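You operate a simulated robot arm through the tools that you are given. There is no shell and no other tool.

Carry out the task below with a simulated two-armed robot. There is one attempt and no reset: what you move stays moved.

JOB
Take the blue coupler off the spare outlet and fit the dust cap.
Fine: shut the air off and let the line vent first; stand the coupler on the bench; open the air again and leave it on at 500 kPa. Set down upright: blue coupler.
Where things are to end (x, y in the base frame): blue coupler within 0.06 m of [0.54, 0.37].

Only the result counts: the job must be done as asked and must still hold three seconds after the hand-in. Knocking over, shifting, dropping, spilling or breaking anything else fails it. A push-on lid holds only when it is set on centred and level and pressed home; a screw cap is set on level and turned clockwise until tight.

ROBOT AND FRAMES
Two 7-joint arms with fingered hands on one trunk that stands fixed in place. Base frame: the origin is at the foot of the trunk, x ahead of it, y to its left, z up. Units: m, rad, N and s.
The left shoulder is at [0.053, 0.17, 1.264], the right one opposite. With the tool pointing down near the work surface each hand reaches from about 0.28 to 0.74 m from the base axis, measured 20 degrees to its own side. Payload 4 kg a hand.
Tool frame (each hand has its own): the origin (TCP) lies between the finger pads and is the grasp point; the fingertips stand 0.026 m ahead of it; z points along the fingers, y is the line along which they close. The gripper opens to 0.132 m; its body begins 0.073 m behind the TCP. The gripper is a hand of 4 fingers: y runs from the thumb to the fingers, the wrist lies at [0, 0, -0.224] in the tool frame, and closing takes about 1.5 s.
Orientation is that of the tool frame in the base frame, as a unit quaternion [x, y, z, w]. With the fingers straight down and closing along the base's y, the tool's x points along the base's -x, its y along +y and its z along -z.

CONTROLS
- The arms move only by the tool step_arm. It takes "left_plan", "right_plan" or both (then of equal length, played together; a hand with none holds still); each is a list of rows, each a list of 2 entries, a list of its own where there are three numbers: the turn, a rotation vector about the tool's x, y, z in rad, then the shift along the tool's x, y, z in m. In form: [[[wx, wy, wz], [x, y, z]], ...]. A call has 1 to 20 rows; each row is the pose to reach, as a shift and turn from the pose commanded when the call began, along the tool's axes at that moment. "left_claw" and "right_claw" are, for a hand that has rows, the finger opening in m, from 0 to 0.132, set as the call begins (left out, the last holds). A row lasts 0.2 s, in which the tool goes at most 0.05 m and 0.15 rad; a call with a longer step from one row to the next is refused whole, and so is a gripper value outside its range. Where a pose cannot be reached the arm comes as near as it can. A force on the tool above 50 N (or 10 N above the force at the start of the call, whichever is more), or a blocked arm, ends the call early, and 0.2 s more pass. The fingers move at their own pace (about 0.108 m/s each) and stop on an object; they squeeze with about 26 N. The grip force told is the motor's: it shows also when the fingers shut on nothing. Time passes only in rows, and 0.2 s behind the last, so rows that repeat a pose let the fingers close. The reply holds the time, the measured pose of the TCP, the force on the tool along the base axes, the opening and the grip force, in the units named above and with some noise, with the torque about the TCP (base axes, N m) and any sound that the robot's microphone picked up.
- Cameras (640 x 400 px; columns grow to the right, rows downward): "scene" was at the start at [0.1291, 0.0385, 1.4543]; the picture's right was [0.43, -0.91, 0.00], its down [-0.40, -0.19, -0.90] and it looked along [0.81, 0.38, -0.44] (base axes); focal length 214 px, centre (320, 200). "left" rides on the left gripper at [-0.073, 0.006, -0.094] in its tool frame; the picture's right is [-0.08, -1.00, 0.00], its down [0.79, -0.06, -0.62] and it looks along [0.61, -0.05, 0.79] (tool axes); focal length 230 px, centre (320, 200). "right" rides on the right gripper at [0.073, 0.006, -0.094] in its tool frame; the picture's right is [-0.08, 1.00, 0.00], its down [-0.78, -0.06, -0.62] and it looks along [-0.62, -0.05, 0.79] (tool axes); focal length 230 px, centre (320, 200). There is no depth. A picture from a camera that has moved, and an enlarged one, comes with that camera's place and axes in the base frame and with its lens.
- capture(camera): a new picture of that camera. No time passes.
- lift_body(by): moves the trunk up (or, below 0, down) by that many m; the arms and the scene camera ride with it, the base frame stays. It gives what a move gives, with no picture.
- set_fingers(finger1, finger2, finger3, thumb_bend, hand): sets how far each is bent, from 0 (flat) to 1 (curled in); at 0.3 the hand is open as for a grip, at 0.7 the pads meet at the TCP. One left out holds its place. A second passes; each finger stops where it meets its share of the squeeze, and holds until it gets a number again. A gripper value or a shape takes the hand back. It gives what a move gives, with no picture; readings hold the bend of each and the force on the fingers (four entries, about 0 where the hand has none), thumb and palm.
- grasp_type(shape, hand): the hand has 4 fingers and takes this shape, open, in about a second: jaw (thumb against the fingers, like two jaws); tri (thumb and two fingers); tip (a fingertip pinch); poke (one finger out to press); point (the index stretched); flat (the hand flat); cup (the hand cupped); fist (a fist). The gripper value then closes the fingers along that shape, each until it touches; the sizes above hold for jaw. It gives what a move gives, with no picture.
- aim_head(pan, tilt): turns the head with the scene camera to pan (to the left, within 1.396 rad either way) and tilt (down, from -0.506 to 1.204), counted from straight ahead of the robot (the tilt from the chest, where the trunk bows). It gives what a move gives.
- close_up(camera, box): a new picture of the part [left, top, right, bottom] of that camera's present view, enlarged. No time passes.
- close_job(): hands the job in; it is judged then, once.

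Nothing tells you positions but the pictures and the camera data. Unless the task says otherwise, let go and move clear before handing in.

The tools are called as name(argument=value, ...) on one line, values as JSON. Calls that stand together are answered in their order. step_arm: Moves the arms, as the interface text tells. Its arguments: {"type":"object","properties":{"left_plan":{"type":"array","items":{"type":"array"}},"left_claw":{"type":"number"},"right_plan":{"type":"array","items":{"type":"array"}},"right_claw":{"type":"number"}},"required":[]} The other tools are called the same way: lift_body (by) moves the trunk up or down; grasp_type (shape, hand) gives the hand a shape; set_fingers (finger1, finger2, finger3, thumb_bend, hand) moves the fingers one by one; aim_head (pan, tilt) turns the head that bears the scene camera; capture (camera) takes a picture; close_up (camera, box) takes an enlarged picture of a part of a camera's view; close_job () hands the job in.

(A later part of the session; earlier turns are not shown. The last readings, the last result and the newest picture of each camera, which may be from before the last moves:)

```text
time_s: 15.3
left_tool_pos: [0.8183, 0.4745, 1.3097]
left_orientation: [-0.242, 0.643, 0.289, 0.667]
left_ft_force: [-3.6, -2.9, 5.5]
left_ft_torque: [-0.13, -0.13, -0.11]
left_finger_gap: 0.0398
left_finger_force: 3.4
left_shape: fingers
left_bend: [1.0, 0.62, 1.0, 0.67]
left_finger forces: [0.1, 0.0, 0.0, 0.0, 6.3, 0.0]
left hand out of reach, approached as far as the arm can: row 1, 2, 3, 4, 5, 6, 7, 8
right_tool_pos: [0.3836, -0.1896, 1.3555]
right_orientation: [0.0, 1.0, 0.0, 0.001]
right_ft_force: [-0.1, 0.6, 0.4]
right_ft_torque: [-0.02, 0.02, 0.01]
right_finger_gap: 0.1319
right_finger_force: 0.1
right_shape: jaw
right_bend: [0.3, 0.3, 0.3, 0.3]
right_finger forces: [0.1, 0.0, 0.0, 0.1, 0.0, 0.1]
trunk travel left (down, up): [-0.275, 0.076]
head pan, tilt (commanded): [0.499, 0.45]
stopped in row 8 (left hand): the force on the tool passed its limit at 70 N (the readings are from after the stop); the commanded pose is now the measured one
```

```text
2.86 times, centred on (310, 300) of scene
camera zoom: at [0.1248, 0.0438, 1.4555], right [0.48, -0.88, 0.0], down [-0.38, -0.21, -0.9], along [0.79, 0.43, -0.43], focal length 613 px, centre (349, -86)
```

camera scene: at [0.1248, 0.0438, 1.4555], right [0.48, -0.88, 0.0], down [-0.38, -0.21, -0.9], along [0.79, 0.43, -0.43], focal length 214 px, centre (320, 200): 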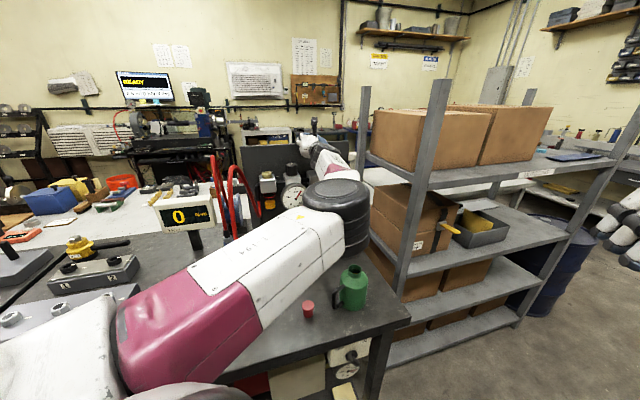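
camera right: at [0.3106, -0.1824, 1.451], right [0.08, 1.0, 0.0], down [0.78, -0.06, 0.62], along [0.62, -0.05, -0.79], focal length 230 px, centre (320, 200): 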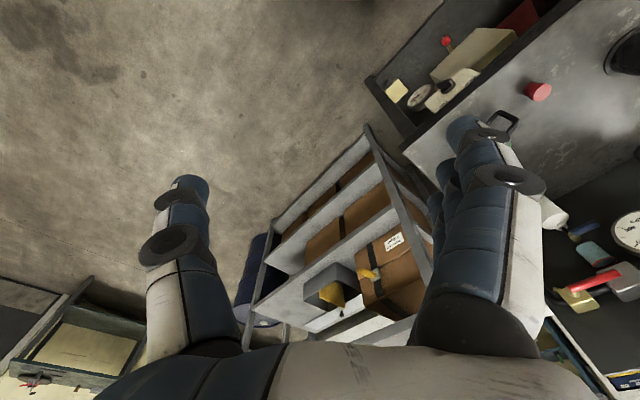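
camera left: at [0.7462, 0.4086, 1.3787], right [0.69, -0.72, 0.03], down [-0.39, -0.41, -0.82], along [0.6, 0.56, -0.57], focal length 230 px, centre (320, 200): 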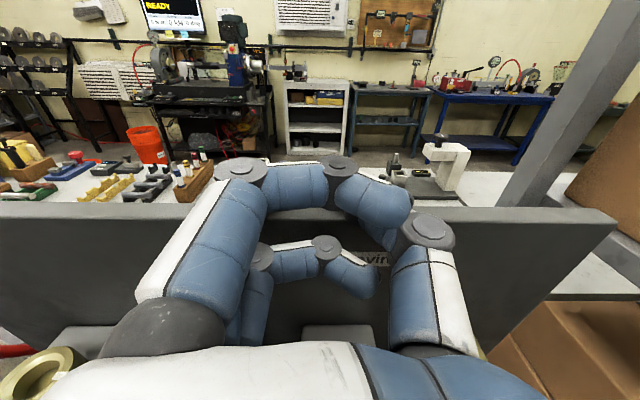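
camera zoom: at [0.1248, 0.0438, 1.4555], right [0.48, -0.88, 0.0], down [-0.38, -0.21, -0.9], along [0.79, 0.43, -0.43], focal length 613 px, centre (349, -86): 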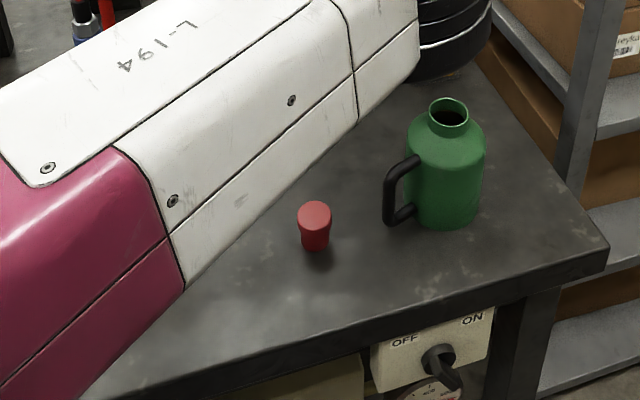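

The lever and gauge pixels match the earlier view, so the panel has not moved, and the cap and can still stand. I'll back the hand straight out in small steps.

step_arm(left_plan=[[[0, 0, 0], [-0.005, 0, -0.02]], [[0, 0, 0], [-0.01, 0, -0.04]], [[0, 0, 0], [-0.01, 0, -0.06]], [[0, 0, 0], [-0.01, 0, -0.08]], [[0, 0, 0], [-0.01, 0, -0.1]]])

capture(camera="scene")

capture(camera="left")

```text
time_s: 16.7
left_tool_pos: [0.7378, 0.4431, 1.298]
left_orientation: [-0.27, 0.645, 0.297, 0.651]
left_ft_force: [1.1, -0.2, 0.8]
left_ft_torque: [0.01, 0.0, -0.01]
left_finger_gap: 0.0399
left_finger_force: 0.0
left_shape: fingers
left_bend: [1.0, 0.62, 1.0, 0.67]
left_finger forces: [0.0, 0.0, 0.1, 0.0, 0.0, 0.0]
left hand out of reach, approached as far as the arm can: row 1
right_tool_pos: [0.3873, -0.1871, 1.3545]
right_orientation: [0.0, 1.0, 0.0, 0.0]
right_ft_force: [0.0, -0.1, -0.1]
right_ft_torque: [-0.05, 0.03, 0.01]
right_finger_gap: 0.132
right_finger_force: 0.0
right_shape: jaw
right_bend: [0.3, 0.3, 0.3, 0.3]
right_finger forces: [0.1, 0.0, 0.0, 0.1, 0.1, 0.0]
trunk travel left (down, up): [-0.275, 0.076]
head pan, tilt (commanded): [0.499, 0.45]
stopped in row 5 (left hand): the arm was blocked; the commanded pose is now the measured one
```

```text
taken
camera scene: at [0.1272, 0.0446, 1.4551], right [0.48, -0.88, 0.0], down [-0.38, -0.21, -0.9], along [0.79, 0.43, -0.44], focal length 214 px, centre (320, 200)
```

scene: 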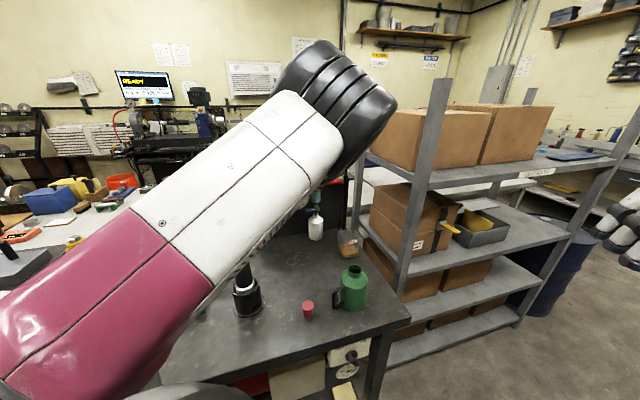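

```text
taken
camera left: at [0.6705, 0.3766, 1.3706], right [0.73, -0.68, 0.04], down [-0.38, -0.46, -0.8], along [0.56, 0.57, -0.6], focal length 230 px, centre (320, 200)
```

left: 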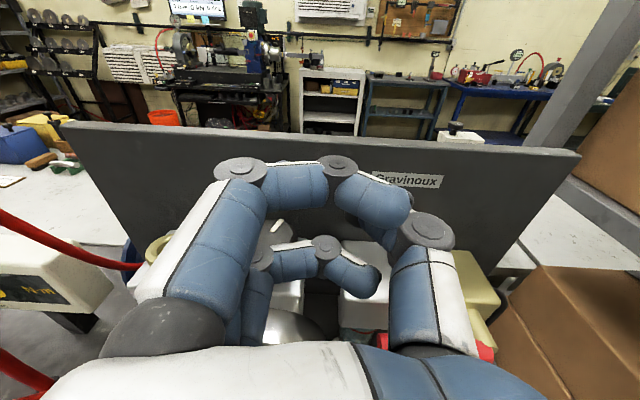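

The elbow has swung up in front of the head, and the arm reported a block, though the hand itself feels no force. I'll try a small further retreat to see what limits it.

step_arm(left_plan=[[[0, 0, 0], [0, 0, -0.01]], [[0, 0, 0], [0, 0, -0.02]], [[0, 0, 0], [0, 0, -0.03]], [[0, 0, 0], [0, 0, -0.04]]])

capture(camera="scene")

close_up(camera="right", box=[440, 0, 640, 200])

```text
time_s: 17.7
left_tool_pos: [0.7088, 0.4221, 1.2919]
left_orientation: [-0.276, 0.646, 0.301, 0.645]
left_ft_force: [-0.1, 0.1, -0.2]
left_ft_torque: [0.02, -0.03, 0.02]
left_finger_gap: 0.0399
left_finger_force: 0.1
left_shape: fingers
left_bend: [1.0, 0.62, 1.0, 0.67]
left_finger forces: [0.1, 0.0, 0.0, 0.0, 0.0, 0.0]
right_tool_pos: [0.3849, -0.189, 1.3552]
right_orientation: [0.0, 1.0, 0.0, 0.0]
right_ft_force: [-0.3, -0.6, -0.8]
right_ft_torque: [0.0, -0.02, -0.02]
right_finger_gap: 0.1318
right_finger_force: 0.1
right_shape: jaw
right_bend: [0.3, 0.3, 0.3, 0.3]
right_finger forces: [0.0, 0.0, 0.0, 0.0, 0.0, 0.0]
trunk travel left (down, up): [-0.275, 0.076]
head pan, tilt (commanded): [0.499, 0.45]
```

```text
taken
camera scene: at [0.1264, 0.0433, 1.4553], right [0.48, -0.88, 0.0], down [-0.38, -0.21, -0.9], along [0.79, 0.43, -0.43], focal length 214 px, centre (320, 200)
```

scene: 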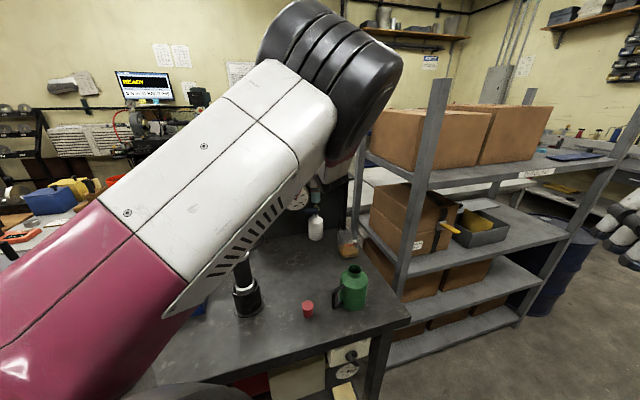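

```text
2.00 times, centred on (540, 100) of right
camera zoom: at [0.3123, -0.1828, 1.4504], right [0.08, 1.0, 0.0], down [0.79, -0.06, 0.62], along [0.61, -0.05, -0.79], focal length 460 px, centre (-120, 400)
```

zoom: 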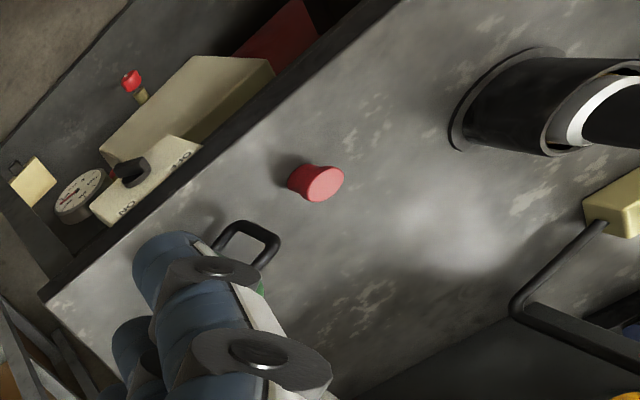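

The arm moved freely this time, and the elbow is now high and away from the hoses. I'll shift the hand right and down to a standoff in front of the lever, in small steps.

step_arm(left_plan=[[[0, 0, 0], [0.008, -0.01, -0.012]], [[0, 0, 0], [0.016, -0.02, -0.024]], [[0, 0, 0], [0.024, -0.03, -0.036]], [[0, 0, 0], [0.032, -0.04, -0.049]], [[0, 0, 0], [0.0396, -0.0497, -0.0606]], [[0, 0, 0], [0.0396, -0.0497, -0.0606]]])

capture(camera="scene")

capture(camera="left")

```text
time_s: 19.1
left_tool_pos: [0.7062, 0.3343, 1.2558]
left_orientation: [-0.269, 0.644, 0.297, 0.651]
left_ft_force: [0.2, 0.6, -0.9]
left_ft_torque: [0.01, 0.01, -0.01]
left_finger_gap: 0.0399
left_finger_force: 0.0
left_shape: fingers
left_bend: [1.0, 0.62, 1.0, 0.67]
left_finger forces: [0.0, 0.1, 0.0, 0.1, 0.0, 0.0]
right_tool_pos: [0.3856, -0.1895, 1.3547]
right_orientation: [0.0, 1.0, 0.0, 0.0]
right_ft_force: [0.8, -0.9, -0.4]
right_ft_torque: [0.01, 0.0, 0.0]
right_finger_gap: 0.132
right_finger_force: 0.1
right_shape: jaw
right_bend: [0.3, 0.3, 0.3, 0.3]
right_finger forces: [0.1, 0.0, 0.0, 0.0, 0.0, 0.0]
trunk travel left (down, up): [-0.275, 0.076]
head pan, tilt (commanded): [0.499, 0.45]
```

```text
taken
camera scene: at [0.1266, 0.0436, 1.4553], right [0.48, -0.88, 0.0], down [-0.38, -0.21, -0.9], along [0.79, 0.43, -0.44], focal length 214 px, centre (320, 200)
```

scene: 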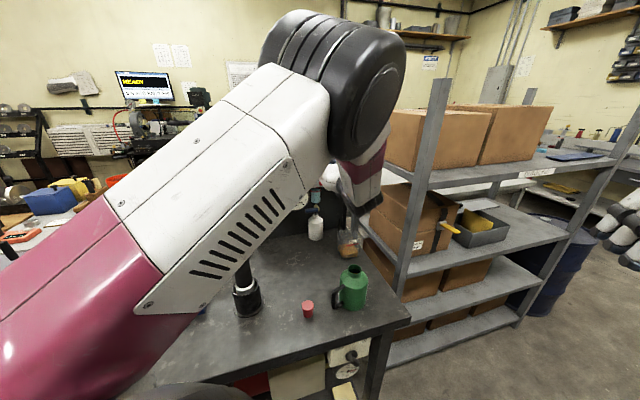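

```text
taken
camera left: at [0.6381, 0.2671, 1.3281], right [0.73, -0.68, 0.04], down [-0.38, -0.46, -0.8], along [0.57, 0.57, -0.6], focal length 230 px, centre (320, 200)
```

left: 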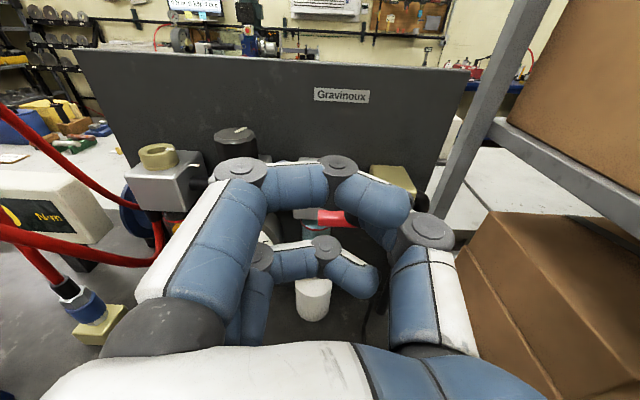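

The hand sits in front of the lever at (0.706, 0.334, 1.256). I'll move in so the pinch tip hovers just above the lever's outer part.

step_arm(left_plan=[[[0, 0, 0], [0.005, -0.008, 0.012]], [[0, 0, 0], [0.01, -0.016, 0.025]], [[0, 0, 0], [0.016, -0.022, 0.038]], [[0, 0, 0], [0.022, -0.027, 0.05]], [[0, 0, 0], [0.028, -0.0304, 0.062]], [[0, 0, 0], [0.028, -0.0304, 0.062]]])

close_up(camera="left", box=[200, 120, 460, 320])

close_up(camera="right", box=[540, 180, 640, 340])

close_up(camera="scene", box=[280, 160, 380, 230])

```text
time_s: 20.5
left_tool_pos: [0.7713, 0.3591, 1.2289]
left_orientation: [-0.266, 0.645, 0.297, 0.652]
left_ft_force: [-0.3, 0.2, -0.3]
left_ft_torque: [0.02, 0.01, 0.0]
left_finger_gap: 0.0398
left_finger_force: 0.0
left_shape: fingers
left_bend: [1.0, 0.62, 1.0, 0.67]
left_finger forces: [0.1, 0.0, 0.1, 0.0, 0.1, 0.0]
right_tool_pos: [0.3847, -0.1878, 1.3555]
right_orientation: [0.0, 1.0, 0.0, 0.0]
right_ft_force: [-0.2, 0.5, -0.8]
right_ft_torque: [-0.01, 0.0, -0.01]
right_finger_gap: 0.132
right_finger_force: 0.1
right_shape: jaw
right_bend: [0.3, 0.3, 0.3, 0.3]
right_finger forces: [0.0, 0.0, 0.0, 0.0, 0.0, 0.1]
trunk travel left (down, up): [-0.275, 0.076]
head pan, tilt (commanded): [0.499, 0.45]
```

```text
2.00 times, centred on (330, 220) of left
camera zoom: at [0.703, 0.291, 1.2997], right [0.73, -0.68, 0.04], down [-0.38, -0.46, -0.8], along [0.57, 0.57, -0.59], focal length 460 px, centre (300, 160)
```

zoom: 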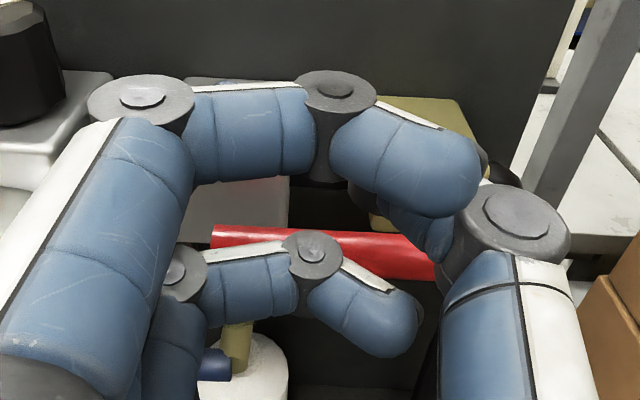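

```text
2.50 times, centred on (590, 260) of right
camera zoom: at [0.3123, -0.1829, 1.4504], right [0.08, 1.0, 0.0], down [0.79, -0.06, 0.62], along [0.61, -0.05, -0.79], focal length 575 px, centre (-355, 50)
```

zoom: 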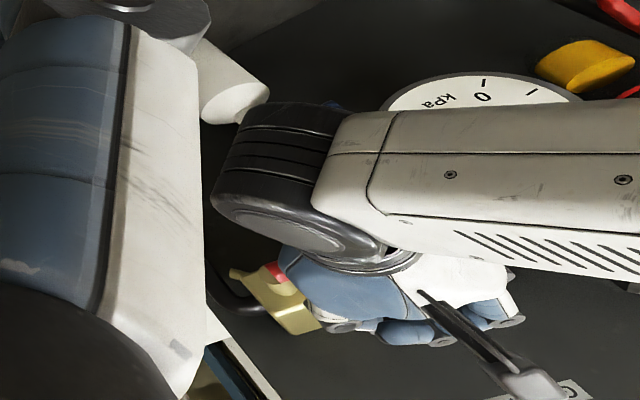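

```text
5.71 times, centred on (330, 195) of scene
camera zoom: at [0.1264, 0.0432, 1.4553], right [0.48, -0.88, 0.0], down [-0.38, -0.21, -0.9], along [0.79, 0.43, -0.43], focal length 1226 px, centre (263, 229)
```

zoom: 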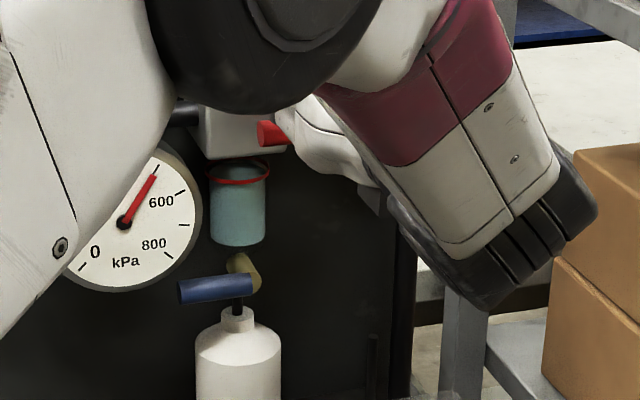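

The lever is visible beneath the fingers, matching my estimate, and the pinch tip is above its outer half. I'll press down gently about 30° along its arc and watch the force and gauge.

step_arm(left_plan=[[[0, 0, 0], [0.012, 0, 0]], [[0, 0, 0], [0.024, 0, 0]], [[0, 0, 0], [0.034, 0.0, 0]], [[0, 0, 0], [0.041, 0.002, 0]], [[0, 0, 0], [0.048, 0.0035, 0]], [[0, 0, 0], [0.055, 0.0035, 0]], [[0, 0, 0], [0.0617, 0.0033, 0]]])

close_up(camera="left", box=[200, 120, 460, 320])

close_up(camera="scene", box=[280, 160, 380, 230])

```text
time_s: 22.1
left_tool_pos: [0.7658, 0.3607, 1.1821]
left_orientation: [-0.267, 0.635, 0.297, 0.661]
left_ft_force: [4.0, 1.1, 50.0]
left_ft_torque: [0.18, -1.36, 0.01]
left_finger_gap: 0.0405
left_finger_force: 24.2
left_shape: fingers
left_bend: [1.0, 0.62, 1.0, 0.66]
left_finger forces: [0.0, 0.4, 0.0, 0.0, 48.6, 0.0]
right_tool_pos: [0.3797, -0.1909, 1.3569]
right_orientation: [-0.001, 1.0, 0.001, 0.003]
right_ft_force: [0.1, 0.5, -0.8]
right_ft_torque: [-0.01, 0.0, 0.0]
right_finger_gap: 0.132
right_finger_force: 0.0
right_shape: jaw
right_bend: [0.3, 0.3, 0.3, 0.3]
right_finger forces: [0.0, 0.1, 0.0, 0.0, 0.0, 0.0]
trunk travel left (down, up): [-0.275, 0.076]
head pan, tilt (commanded): [0.499, 0.45]
```

```text
2.00 times, centred on (330, 220) of left
camera zoom: at [0.696, 0.2942, 1.2518], right [0.73, -0.68, 0.05], down [-0.36, -0.45, -0.82], along [0.58, 0.58, -0.58], focal length 460 px, centre (300, 160)
```

zoom: 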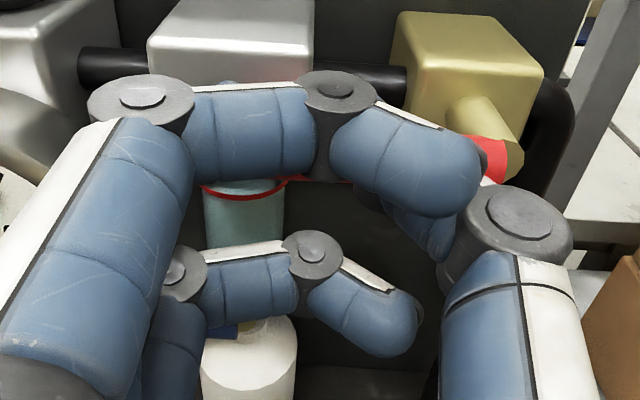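

```text
5.71 times, centred on (330, 195) of scene
camera zoom: at [0.121, 0.041, 1.4566], right [0.48, -0.88, 0.0], down [-0.38, -0.21, -0.9], along [0.79, 0.43, -0.43], focal length 1226 px, centre (263, 229)
```

zoom: 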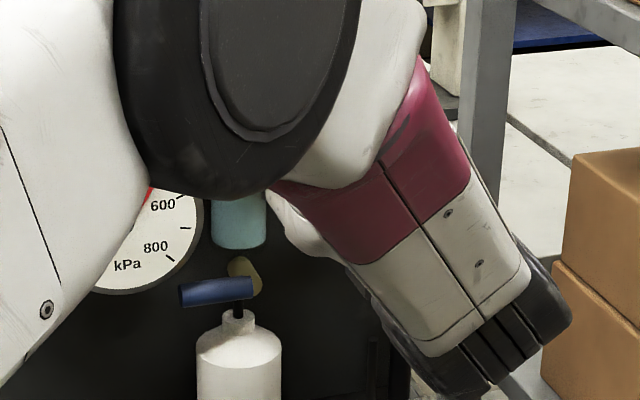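

The lever resisted with 50 N going down, so that direction hits its stop, and clockwise (tip up) should be the closing way. I'll back off, go beneath the lever, and check from there before pushing up.

step_arm(left_plan=[[[0, 0, 0], [-0.015, 0, 0]], [[0, 0, 0], [-0.03, 0, 0]], [[0, 0, 0], [-0.03, 0, -0.02]], [[0, 0, 0], [-0.03, 0, -0.04]], [[0, 0, 0], [-0.03, 0, -0.06]], [[0, 0, 0], [-0.01, -0.002, -0.06]], [[0, 0, 0], [0.01, -0.005, -0.06]], [[0, 0, 0], [0.03, -0.005, -0.06]], [[0, 0, 0], [0.035, -0.005, -0.06]], [[0, 0, 0], [0.035, -0.005, -0.06]]])

capture(camera="left")

close_up(camera="scene", box=[260, 150, 380, 230])

```text
time_s: 24.3
left_tool_pos: [0.7316, 0.3171, 1.1299]
left_orientation: [-0.265, 0.645, 0.297, 0.652]
left_ft_force: [-0.5, -0.3, -0.6]
left_ft_torque: [-0.02, 0.0, 0.0]
left_finger_gap: 0.04
left_finger_force: 0.1
left_shape: fingers
left_bend: [1.0, 0.62, 1.0, 0.67]
left_finger forces: [0.0, 0.1, 0.1, 0.1, 0.0, 0.0]
right_tool_pos: [0.3856, -0.189, 1.3561]
right_orientation: [0.0, 1.0, 0.001, 0.001]
right_ft_force: [0.0, 0.1, 0.0]
right_ft_torque: [0.0, 0.0, -0.04]
right_finger_gap: 0.1321
right_finger_force: 0.0
right_shape: jaw
right_bend: [0.3, 0.3, 0.3, 0.3]
right_finger forces: [0.0, 0.0, 0.1, 0.1, 0.0, 0.0]
trunk travel left (down, up): [-0.275, 0.076]
head pan, tilt (commanded): [0.499, 0.45]
```

```text
taken
camera left: at [0.6626, 0.2502, 1.2012], right [0.73, -0.68, 0.04], down [-0.38, -0.46, -0.8], along [0.57, 0.57, -0.6], focal length 230 px, centre (320, 200)
```

left: 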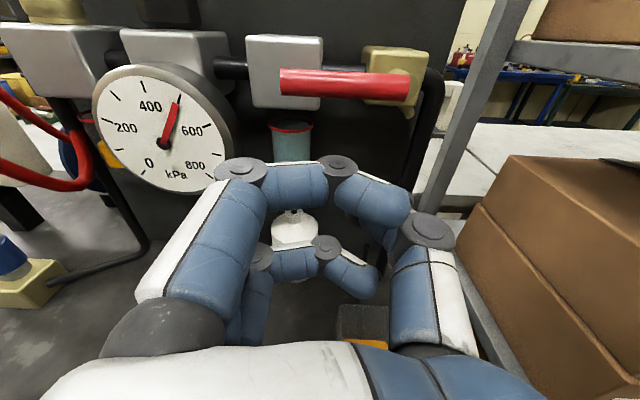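

```text
5.00 times, centred on (320, 190) of scene
camera zoom: at [0.1268, 0.0435, 1.4553], right [0.48, -0.88, 0.0], down [-0.38, -0.21, -0.9], along [0.79, 0.43, -0.44], focal length 1072 px, centre (320, 250)
```

zoom: 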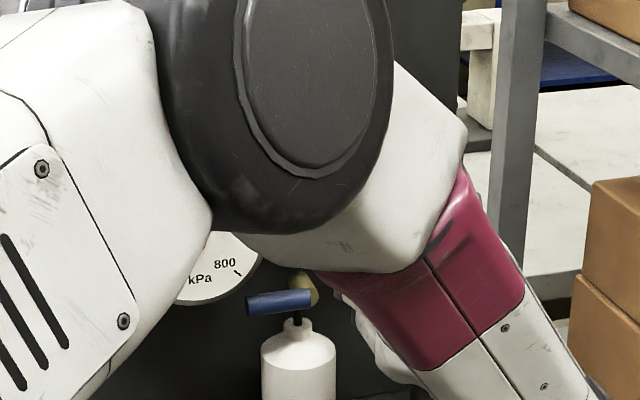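

From here the gauge (500 kPa) and the horizontal lever are clearly visible. I'll move forward under the lever and push it up along the arc.

step_arm(left_plan=[[[0, 0, 0], [0, 0, 0.02]], [[0, 0, 0], [0, 0, 0.04]], [[0, 0, 0], [0, 0, 0.058]], [[0, 0, 0], [-0.012, 0.001, 0.058]], [[0, 0, 0], [-0.022, 0.001, 0.058]], [[0, 0, 0], [-0.029, 0.003, 0.058]], [[0, 0, 0], [-0.0356, 0.0035, 0.058]], [[0, 0, 0], [-0.043, 0.0035, 0.058]], [[0, 0, 0], [-0.0497, 0.0033, 0.058]], [[0, 0, 0], [-0.0565, 0.0015, 0.058]], [[0, 0, 0], [-0.0633, -0.0005, 0.058]]])

capture(camera="left")

```text
time_s: 26.7
left_tool_pos: [0.7706, 0.3572, 1.1942]
left_orientation: [-0.266, 0.644, 0.298, 0.652]
left_ft_force: [-0.9, 1.3, -1.5]
left_ft_torque: [-0.03, 0.03, 0.07]
left_finger_gap: 0.0399
left_finger_force: 1.2
left_shape: fingers
left_bend: [1.0, 0.62, 1.0, 0.67]
left_finger forces: [0.0, 0.0, 0.0, 0.0, 2.0, 0.0]
right_tool_pos: [0.3841, -0.1889, 1.3562]
right_orientation: [0.0, 1.0, 0.0, 0.0]
right_ft_force: [0.3, -0.2, -0.2]
right_ft_torque: [0.03, 0.0, -0.01]
right_finger_gap: 0.1318
right_finger_force: 0.1
right_shape: jaw
right_bend: [0.3, 0.3, 0.3, 0.3]
right_finger forces: [0.1, 0.0, 0.0, 0.0, 0.1, 0.1]
trunk travel left (down, up): [-0.275, 0.076]
head pan, tilt (commanded): [0.499, 0.45]
```

```text
taken
camera left: at [0.7026, 0.2907, 1.2664], right [0.73, -0.68, 0.04], down [-0.38, -0.46, -0.8], along [0.57, 0.57, -0.59], focal length 230 px, centre (320, 200)
```

left: 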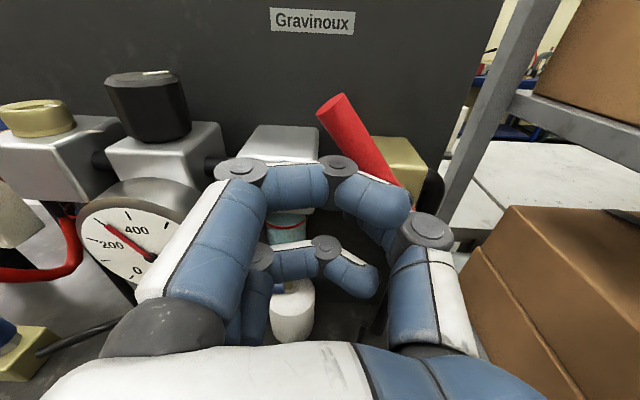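

The lever is turning upward and the gauge needle is already falling. I'll continue the arc until the lever stands vertical.

step_arm(left_plan=[[[0, 0, 0], [-0.006, -0.0035, 0]], [[0, 0, 0], [-0.012, -0.0075, 0]], [[0, 0, 0], [-0.017, -0.012, 0]], [[0, 0, 0], [-0.0218, -0.0173, 0]], [[0, 0, 0], [-0.0255, -0.0235, 0]], [[0, 0, 0], [-0.0287, -0.0295, 0]], [[0, 0, 0], [-0.0302, -0.034, 0]]])

capture(camera="left")

```text
time_s: 28.3
left_tool_pos: [0.7946, 0.3346, 1.2238]
left_orientation: [-0.267, 0.644, 0.297, 0.652]
left_ft_force: [-7.7, 2.2, -2.3]
left_ft_torque: [0.03, 0.05, 0.12]
left_finger_gap: 0.0387
left_finger_force: 4.4
left_shape: fingers
left_bend: [1.0, 0.62, 1.0, 0.73]
left_finger forces: [0.0, 0.1, 0.0, 0.0, 9.0, 0.1]
right_tool_pos: [0.3834, -0.1876, 1.3555]
right_orientation: [0.0, 1.0, 0.0, 0.0]
right_ft_force: [-0.7, -0.6, -0.4]
right_ft_torque: [0.02, -0.04, -0.01]
right_finger_gap: 0.1317
right_finger_force: 0.1
right_shape: jaw
right_bend: [0.3, 0.3, 0.3, 0.3]
right_finger forces: [0.0, 0.0, 0.0, 0.0, 0.1, 0.1]
trunk travel left (down, up): [-0.275, 0.076]
head pan, tilt (commanded): [0.499, 0.45]
```

```text
taken
camera left: at [0.7267, 0.2668, 1.2954], right [0.73, -0.68, 0.04], down [-0.38, -0.46, -0.8], along [0.57, 0.57, -0.59], focal length 230 px, centre (320, 200)
```

left: 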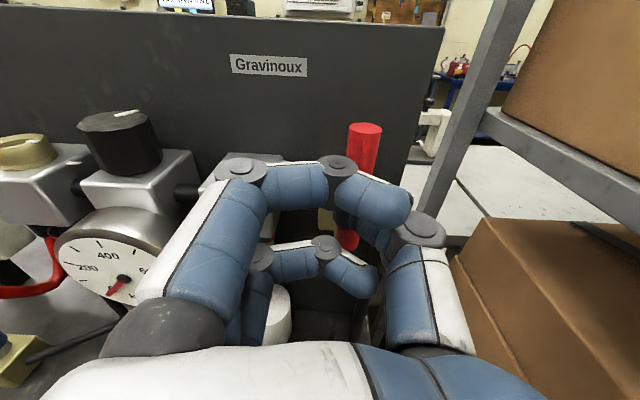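

The lever is close to vertical and the needle is near zero. I'll nudge a little further to reach the closed stop, then back away and check.

step_arm(left_plan=[[[0, 0, 0], [-0.001, -0.004, 0]], [[0, 0, 0], [-0.001, -0.008, 0]], [[0, 0, 0], [-0.001, -0.012, 0]], [[0, 0, 0], [-0.001, -0.012, 0]]])

step_arm(left_plan=[[[0, 0, 0], [0, 0.012, 0]], [[0, 0, 0], [0, 0.02, -0.02]], [[0, 0, 0], [0, 0.02, -0.045]], [[0, 0, 0], [0, 0.02, -0.07]], [[0, 0, 0], [0, 0.02, -0.08]]])

capture(camera="left")

```text
time_s: 29.3
left_tool_pos: [0.8023, 0.3254, 1.2257]
left_orientation: [-0.267, 0.644, 0.297, 0.652]
left_ft_force: [-15.9, 5.2, -0.6]
left_ft_torque: [0.05, 0.01, 0.18]
left_finger_gap: 0.0388
left_finger_force: 7.2
left_shape: fingers
left_bend: [1.0, 0.62, 1.0, 0.76]
left_finger forces: [0.0, 0.0, 0.0, 0.0, 14.9, 0.0]
right_tool_pos: [0.3824, -0.1871, 1.3561]
right_orientation: [0.001, 1.0, -0.001, 0.001]
right_ft_force: [0.3, -0.4, 0.1]
right_ft_torque: [-0.02, 0.02, 0.0]
right_finger_gap: 0.1321
right_finger_force: 0.0
right_shape: jaw
right_bend: [0.3, 0.3, 0.3, 0.3]
right_finger forces: [0.0, 0.0, 0.0, 0.0, 0.1, 0.0]
trunk travel left (down, up): [-0.275, 0.076]
head pan, tilt (commanded): [0.499, 0.45]
```

```text
time_s: 30.5
left_tool_pos: [0.7351, 0.2805, 1.2238]
left_orientation: [-0.267, 0.645, 0.297, 0.652]
left_ft_force: [0.5, -0.6, 1.1]
left_ft_torque: [0.01, 0.0, 0.01]
left_finger_gap: 0.0399
left_finger_force: 0.1
left_shape: fingers
left_bend: [1.0, 0.62, 1.0, 0.67]
left_finger forces: [0.0, 0.0, 0.0, 0.0, 0.0, 0.1]
right_tool_pos: [0.3857, -0.1891, 1.3556]
right_orientation: [0.0, 1.0, 0.0, 0.0]
right_ft_force: [-0.2, 0.0, -0.2]
right_ft_torque: [0.0, 0.0, 0.0]
right_finger_gap: 0.1319
right_finger_force: 0.1
right_shape: jaw
right_bend: [0.3, 0.3, 0.3, 0.3]
right_finger forces: [0.0, 0.0, 0.1, 0.0, 0.0, 0.0]
trunk travel left (down, up): [-0.275, 0.076]
head pan, tilt (commanded): [0.499, 0.45]
```

```text
taken
camera left: at [0.6671, 0.2123, 1.2953], right [0.73, -0.68, 0.04], down [-0.38, -0.46, -0.8], along [0.57, 0.57, -0.59], focal length 230 px, centre (320, 200)
```

left: 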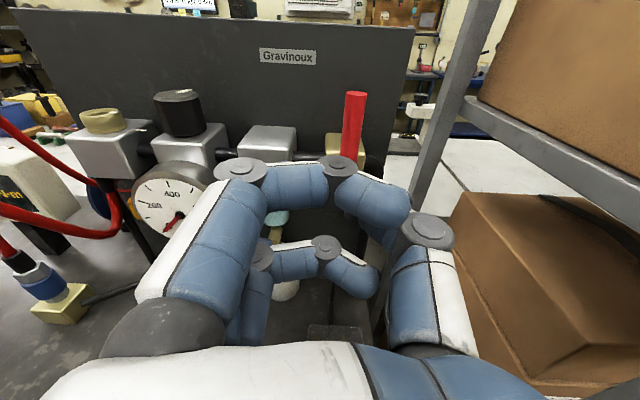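

The lever now stands upright. I'll zoom in on the gauge and the outlet area.

close_up(camera="left", box=[120, 150, 220, 260])

close_up(camera="left", box=[0, 180, 160, 340])

capture(camera="scene")

```text
3.64 times, centred on (170, 205) of left
camera zoom: at [0.6671, 0.2123, 1.2953], right [0.73, -0.68, 0.04], down [-0.38, -0.46, -0.8], along [0.57, 0.57, -0.59], focal length 837 px, centre (866, 182)
```

zoom: 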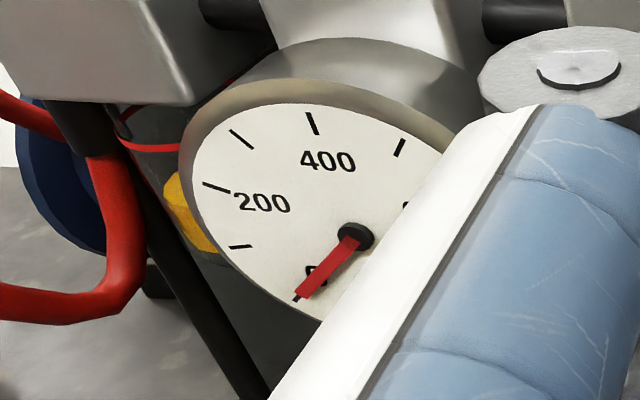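

```text
2.50 times, centred on (80, 260) of left
camera zoom: at [0.6671, 0.2123, 1.2953], right [0.73, -0.68, 0.04], down [-0.38, -0.46, -0.8], along [0.57, 0.57, -0.59], focal length 575 px, centre (920, 50)
```

zoom: 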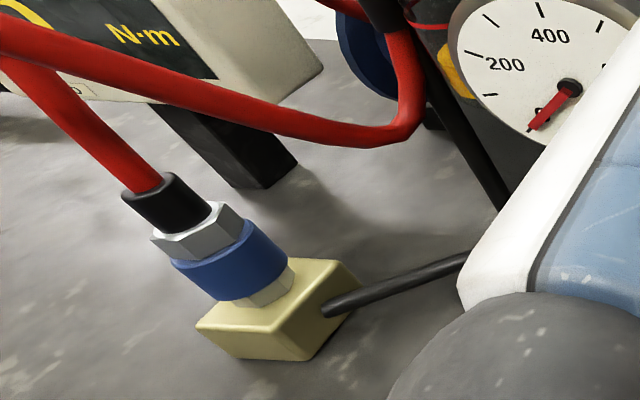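

```text
taken
camera scene: at [0.1266, 0.0434, 1.4553], right [0.48, -0.88, 0.0], down [-0.38, -0.21, -0.9], along [0.79, 0.43, -0.44], focal length 214 px, centre (320, 200)
```

scene: 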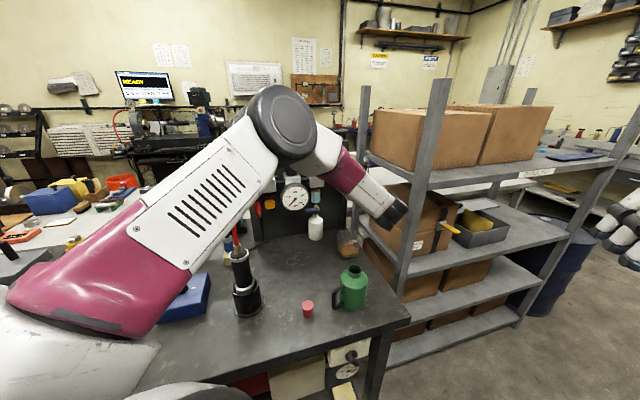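

The gauge reads 0, so the line is vented. I place the blue ring at about (0.515, 0.635, 0.97). The best access is to reach under the tool-hose arc with the hand pointing left, so I'll swing the hand around in front of the panel in small steps.

step_arm(left_plan=[[[-0.0727, 0.0025, 0.0018], [0.01, 0.0296, 0.0037]], [[-0.1453, 0.005, 0.0037], [0.02, 0.0592, 0.0075]], [[-0.218, 0.0075, 0.0055], [0.03, 0.0888, 0.0112]], [[-0.2907, 0.01, 0.0073], [0.041, 0.1183, 0.015]], [[-0.3633, 0.0125, 0.0092], [0.051, 0.1479, 0.0187]], [[-0.436, 0.015, 0.011], [0.061, 0.1775, 0.0225]], [[-0.436, 0.015, 0.011], [0.061, 0.1775, 0.0225]]])

capture(camera="scene")

capture(camera="left")

```text
time_s: 32.1
left_tool_pos: [0.6198, 0.4205, 1.1697]
left_orientation: [-0.399, 0.571, 0.432, 0.572]
left_ft_force: [0.3, -0.2, -0.1]
left_ft_torque: [-0.02, -0.01, 0.0]
left_finger_gap: 0.0399
left_finger_force: 0.0
left_shape: fingers
left_bend: [1.0, 0.62, 1.0, 0.67]
left_finger forces: [0.1, 0.0, 0.0, 0.1, 0.1, 0.0]
right_tool_pos: [0.3839, -0.1884, 1.3561]
right_orientation: [0.0, 1.0, 0.001, 0.0]
right_ft_force: [-0.3, -0.1, 0.3]
right_ft_torque: [0.01, 0.02, 0.02]
right_finger_gap: 0.1319
right_finger_force: 0.2
right_shape: jaw
right_bend: [0.3, 0.3, 0.3, 0.3]
right_finger forces: [0.0, 0.1, 0.0, 0.1, 0.0, 0.0]
trunk travel left (down, up): [-0.275, 0.076]
head pan, tilt (commanded): [0.499, 0.45]
```

```text
taken
camera scene: at [0.1267, 0.0431, 1.4553], right [0.48, -0.88, 0.0], down [-0.38, -0.21, -0.9], along [0.79, 0.43, -0.43], focal length 214 px, centre (320, 200)
```

scene: 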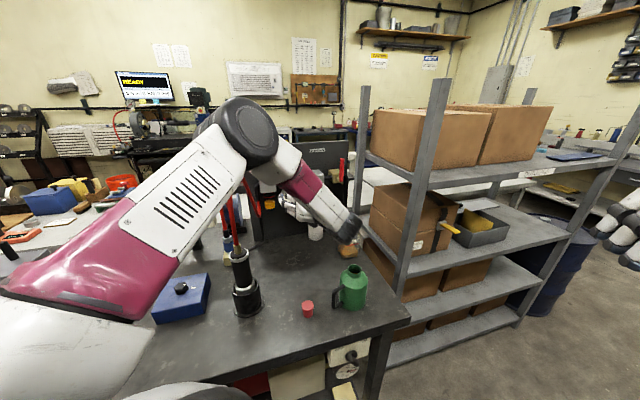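

```text
taken
camera left: at [0.5873, 0.3305, 1.2411], right [0.95, -0.31, 0.04], down [-0.15, -0.58, -0.8], along [0.27, 0.76, -0.59], focal length 230 px, centre (320, 200)
```

left: 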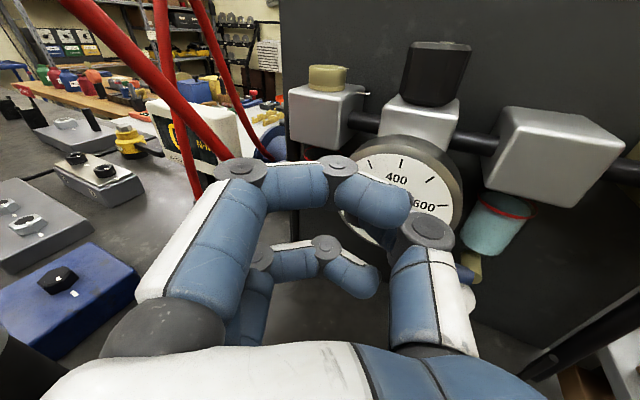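

The move went exactly as commanded. Before approaching the coupler I want precise heights, so I'll take high-zoom views of the cap, the tool base and the brass block.

close_up(camera="scene", box=[290, 285, 330, 325])

close_up(camera="right", box=[515, 70, 565, 110])

close_up(camera="scene", box=[205, 215, 285, 325])

close_up(camera="right", box=[570, 0, 640, 140])

```text
10.00 times, centred on (310, 305) of scene
camera zoom: at [0.1267, 0.0431, 1.4553], right [0.48, -0.88, 0.0], down [-0.38, -0.21, -0.9], along [0.79, 0.43, -0.43], focal length 2145 px, centre (420, -850)
```

zoom: 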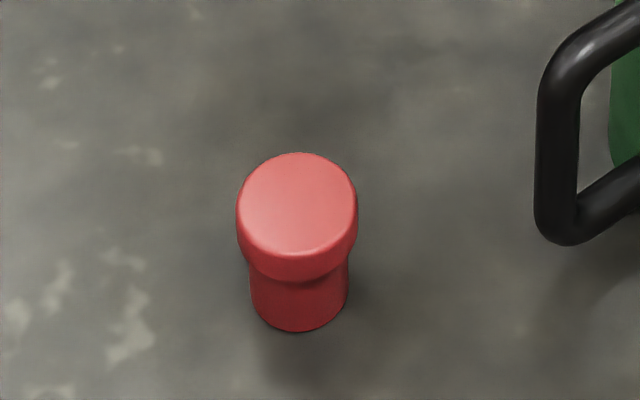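

```text
10.00 times, centred on (540, 90) of right
camera zoom: at [0.3126, -0.183, 1.4503], right [0.08, 1.0, 0.0], down [0.79, -0.06, 0.62], along [0.61, -0.05, -0.79], focal length 2301 px, centre (-1880, 1300)
```

zoom: 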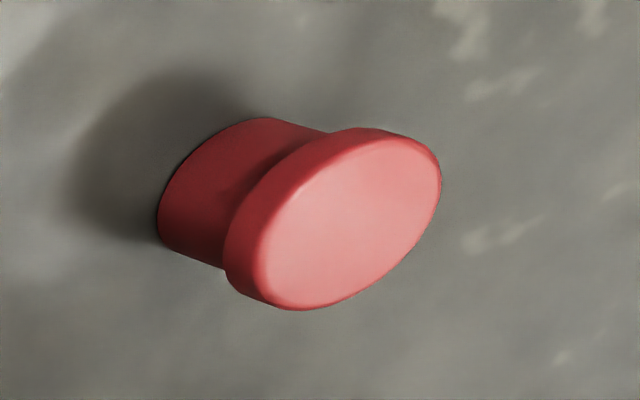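

```text
3.64 times, centred on (245, 270) of scene
camera zoom: at [0.1267, 0.0431, 1.4553], right [0.48, -0.88, 0.0], down [-0.38, -0.21, -0.9], along [0.79, 0.43, -0.43], focal length 780 px, centre (593, -54)
```

zoom: 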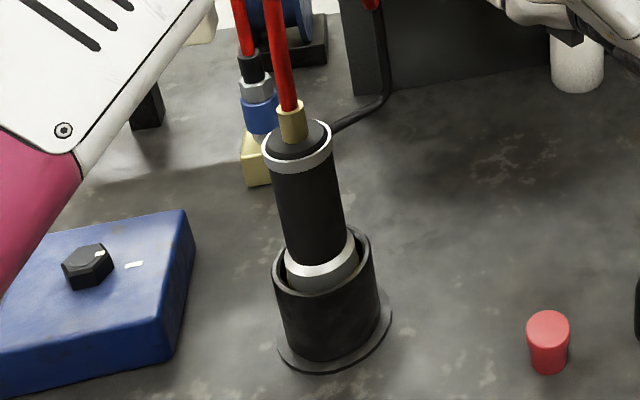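

```text
2.86 times, centred on (605, 70) of right
camera zoom: at [0.3126, -0.183, 1.4503], right [0.08, 1.0, 0.0], down [0.79, -0.06, 0.62], along [0.61, -0.05, -0.79], focal length 657 px, centre (-494, 571)
```

zoom: 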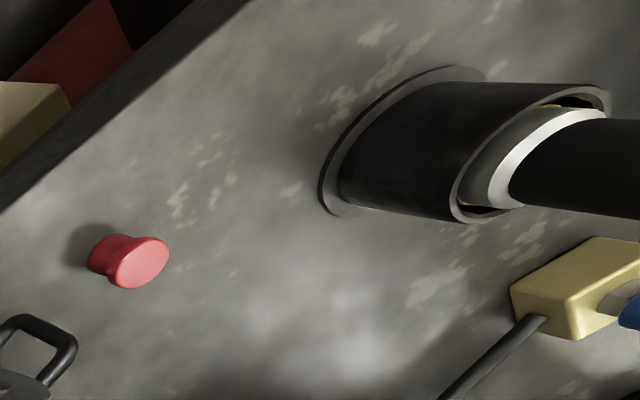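

I've refined the positions: the bench is at z≈0.90, the cap stands at (0.467, 0.267) with its top at 0.938, the coupler ring is at (0.515, 0.630, 0.970), and the tool is at (0.40, 0.425). Next I'll turn the hand to point left with a slight downward pitch, staying between tool and panel.

step_arm(left_plan=[[[-0.061, 0.0761, -0.0173], [0.0102, 0.0117, -0.0085]], [[-0.122, 0.1522, -0.0345], [0.0204, 0.0233, -0.017]], [[-0.1831, 0.2283, -0.0518], [0.0305, 0.035, -0.0256]], [[-0.2441, 0.3044, -0.069], [0.0407, 0.0466, -0.0341]], [[-0.3051, 0.3805, -0.0863], [0.0509, 0.0583, -0.0426]], [[-0.3051, 0.3805, -0.0863], [0.0509, 0.0583, -0.0426]]])

capture(camera="scene")

capture(camera="left")

```text
time_s: 33.5
left_tool_pos: [0.5491, 0.3971, 1.1191]
left_orientation: [-0.579, 0.58, 0.405, 0.406]
left_ft_force: [-0.3, -0.3, -0.1]
left_ft_torque: [-0.01, 0.0, 0.0]
left_finger_gap: 0.04
left_finger_force: 0.1
left_shape: fingers
left_bend: [1.0, 0.62, 1.0, 0.67]
left_finger forces: [0.1, 0.0, 0.1, 0.0, 0.0, 0.0]
right_tool_pos: [0.3849, -0.1891, 1.3553]
right_orientation: [0.0, 1.0, 0.001, 0.0]
right_ft_force: [0.2, 1.1, -0.7]
right_ft_torque: [-0.02, 0.0, -0.01]
right_finger_gap: 0.1318
right_finger_force: 0.1
right_shape: jaw
right_bend: [0.3, 0.3, 0.3, 0.3]
right_finger forces: [0.0, 0.1, 0.0, 0.0, 0.1, 0.1]
trunk travel left (down, up): [-0.275, 0.076]
head pan, tilt (commanded): [0.499, 0.45]
```

```text
taken
camera scene: at [0.1268, 0.0433, 1.4553], right [0.48, -0.88, 0.0], down [-0.38, -0.21, -0.9], along [0.79, 0.43, -0.44], focal length 214 px, centre (320, 200)
```

scene: 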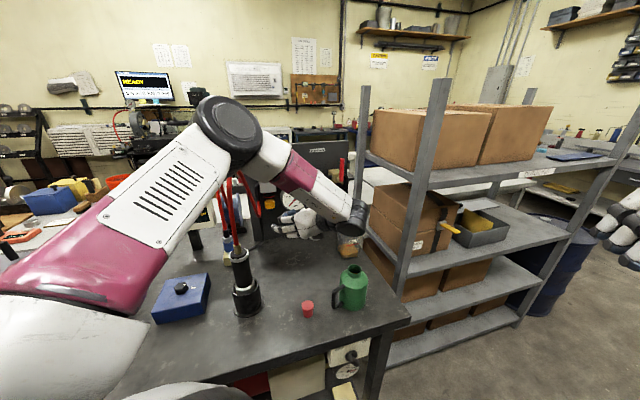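

```text
taken
camera left: at [0.5429, 0.3353, 1.2203], right [1.0, 0.03, 0.07], down [0.06, -0.85, -0.52], along [0.05, 0.53, -0.85], focal length 230 px, centre (320, 200)
```

left: 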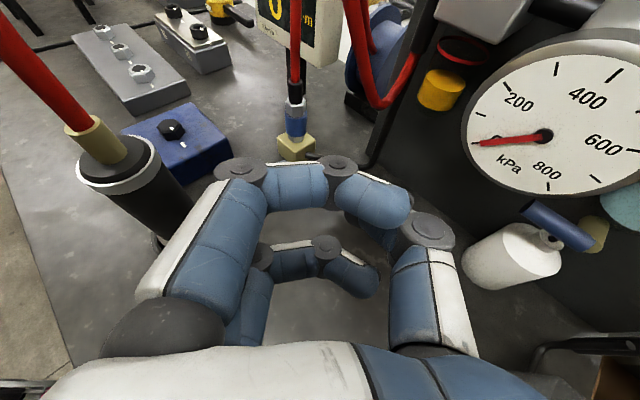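

The hand now points left and the coupler is visible straight ahead beyond the fingers. I'll zoom in on it.

close_up(camera="left", box=[246, 70, 346, 170])

close_up(camera="scene", box=[200, 160, 320, 330])

close_up(camera="left", box=[450, 40, 640, 220])

```text
4.00 times, centred on (296, 120) of left
camera zoom: at [0.5429, 0.3353, 1.2203], right [1.0, 0.03, 0.07], down [0.06, -0.85, -0.52], along [0.05, 0.53, -0.85], focal length 920 px, centre (416, 520)
```

zoom: 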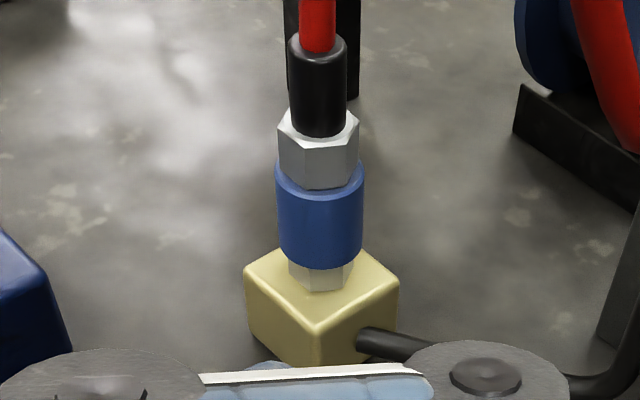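

```text
2.35 times, centred on (260, 245) of scene
camera zoom: at [0.1268, 0.0433, 1.4553], right [0.48, -0.88, 0.0], down [-0.38, -0.21, -0.9], along [0.79, 0.43, -0.44], focal length 505 px, centre (461, 94)
```

zoom: 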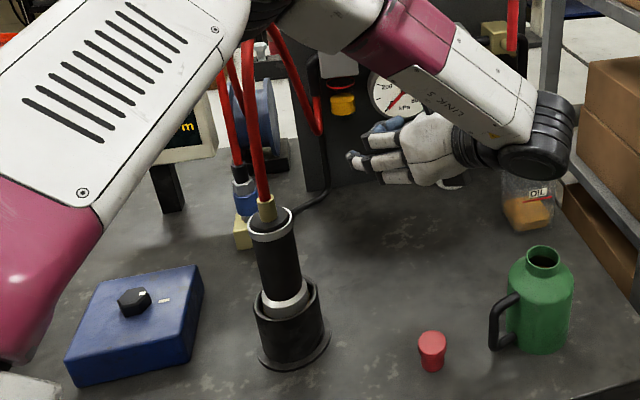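

```text
2.22 times, centred on (545, 130) of left
camera zoom: at [0.5429, 0.3353, 1.2203], right [1.0, 0.03, 0.07], down [0.06, -0.85, -0.52], along [0.05, 0.53, -0.85], focal length 511 px, centre (-180, 356)
```

zoom: 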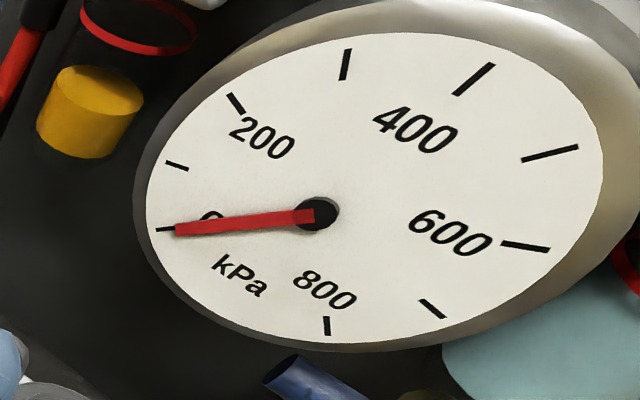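

The gauge shows 0, the ring is about 36 mm wide spanning z≈0.958–0.993, and the block top is at ≈0.937. I'll open the hand as a jaw here, where there is room.

grasp_type(hand="left", shape="jaw")

capture(camera="left")

```text
time_s: 34.4
left_tool_pos: [0.5492, 0.3974, 1.1195]
left_orientation: [-0.579, 0.58, 0.405, 0.406]
left_ft_force: [0.0, -0.5, 0.7]
left_ft_torque: [0.01, -0.01, 0.0]
left_finger_gap: 0.1319
left_finger_force: 0.0
left_shape: jaw
left_bend: [0.3, 0.3, 0.3, 0.3]
left_finger forces: [0.0, 0.0, 0.0, 0.0, 0.1, 0.0]
right_tool_pos: [0.3842, -0.1884, 1.3549]
right_orientation: [0.0, 1.0, 0.0, 0.0]
right_ft_force: [-0.4, 1.0, -0.5]
right_ft_torque: [0.02, -0.01, 0.0]
right_finger_gap: 0.1317
right_finger_force: 0.1
right_shape: jaw
right_bend: [0.3, 0.3, 0.3, 0.3]
right_finger forces: [0.0, 0.0, 0.1, 0.1, 0.0, 0.0]
trunk travel left (down, up): [-0.275, 0.076]
head pan, tilt (commanded): [0.499, 0.45]
```

```text
taken
camera left: at [0.543, 0.3353, 1.2204], right [1.0, 0.02, 0.07], down [0.06, -0.85, -0.53], along [0.05, 0.53, -0.85], focal length 230 px, centre (320, 200)
```

left: 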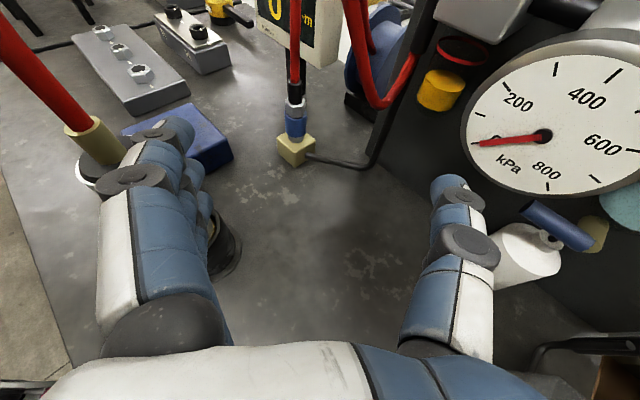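

The fingers are open, with the coupler ahead between them. I'll narrow the opening to 85 mm and advance partway toward the coupler, under the hose arc.

step_arm(left_plan=[[[0, 0, 0], [0.008, 0.006, 0.02]], [[0, 0, 0], [0.016, 0.014, 0.05]], [[0, 0, 0], [0.022, 0.023, 0.08]], [[0, 0, 0], [0.025, 0.03, 0.11]], [[0, 0, 0], [0.0254, 0.0334, 0.14]], [[0, 0, 0], [0.0254, 0.0334, 0.14]]], left_claw=0.085)

capture(camera="left")

capture(camera="scene")

```text
time_s: 35.8
left_tool_pos: [0.5183, 0.5225, 1.0479]
left_orientation: [-0.579, 0.58, 0.405, 0.405]
left_ft_force: [-0.7, 0.8, -0.2]
left_ft_torque: [0.01, 0.03, -0.05]
left_finger_gap: 0.0852
left_finger_force: 0.0
left_shape: jaw
left_bend: [0.7, 0.7, 0.7, 0.67]
left_finger forces: [0.0, 0.0, 0.0, 0.0, 0.1, 0.1]
right_tool_pos: [0.3849, -0.1902, 1.3555]
right_orientation: [0.0, 1.0, 0.001, 0.001]
right_ft_force: [0.5, -0.3, 0.7]
right_ft_torque: [0.01, -0.03, 0.0]
right_finger_gap: 0.1318
right_finger_force: 0.1
right_shape: jaw
right_bend: [0.3, 0.3, 0.3, 0.3]
right_finger forces: [0.1, 0.1, 0.1, 0.0, 0.0, 0.0]
trunk travel left (down, up): [-0.275, 0.076]
head pan, tilt (commanded): [0.499, 0.45]
```

```text
taken
camera left: at [0.5121, 0.4599, 1.1498], right [1.0, 0.02, 0.07], down [0.06, -0.85, -0.53], along [0.05, 0.53, -0.85], focal length 230 px, centre (320, 200)
```

left: 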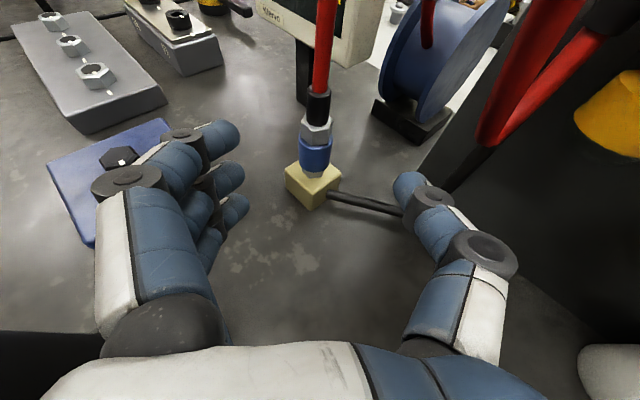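

```text
taken
camera scene: at [0.1267, 0.043, 1.4553], right [0.48, -0.88, 0.0], down [-0.38, -0.21, -0.9], along [0.79, 0.43, -0.43], focal length 214 px, centre (320, 200)
```

scene: 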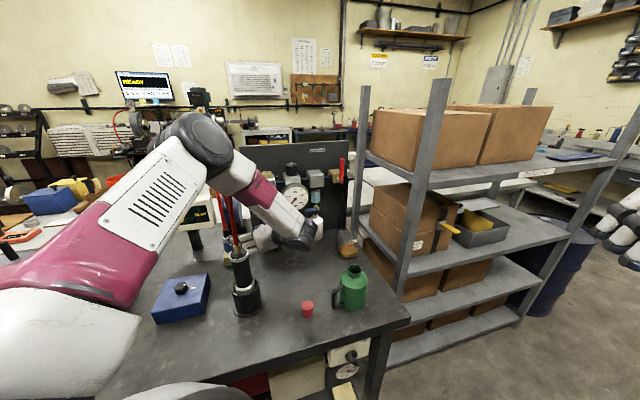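

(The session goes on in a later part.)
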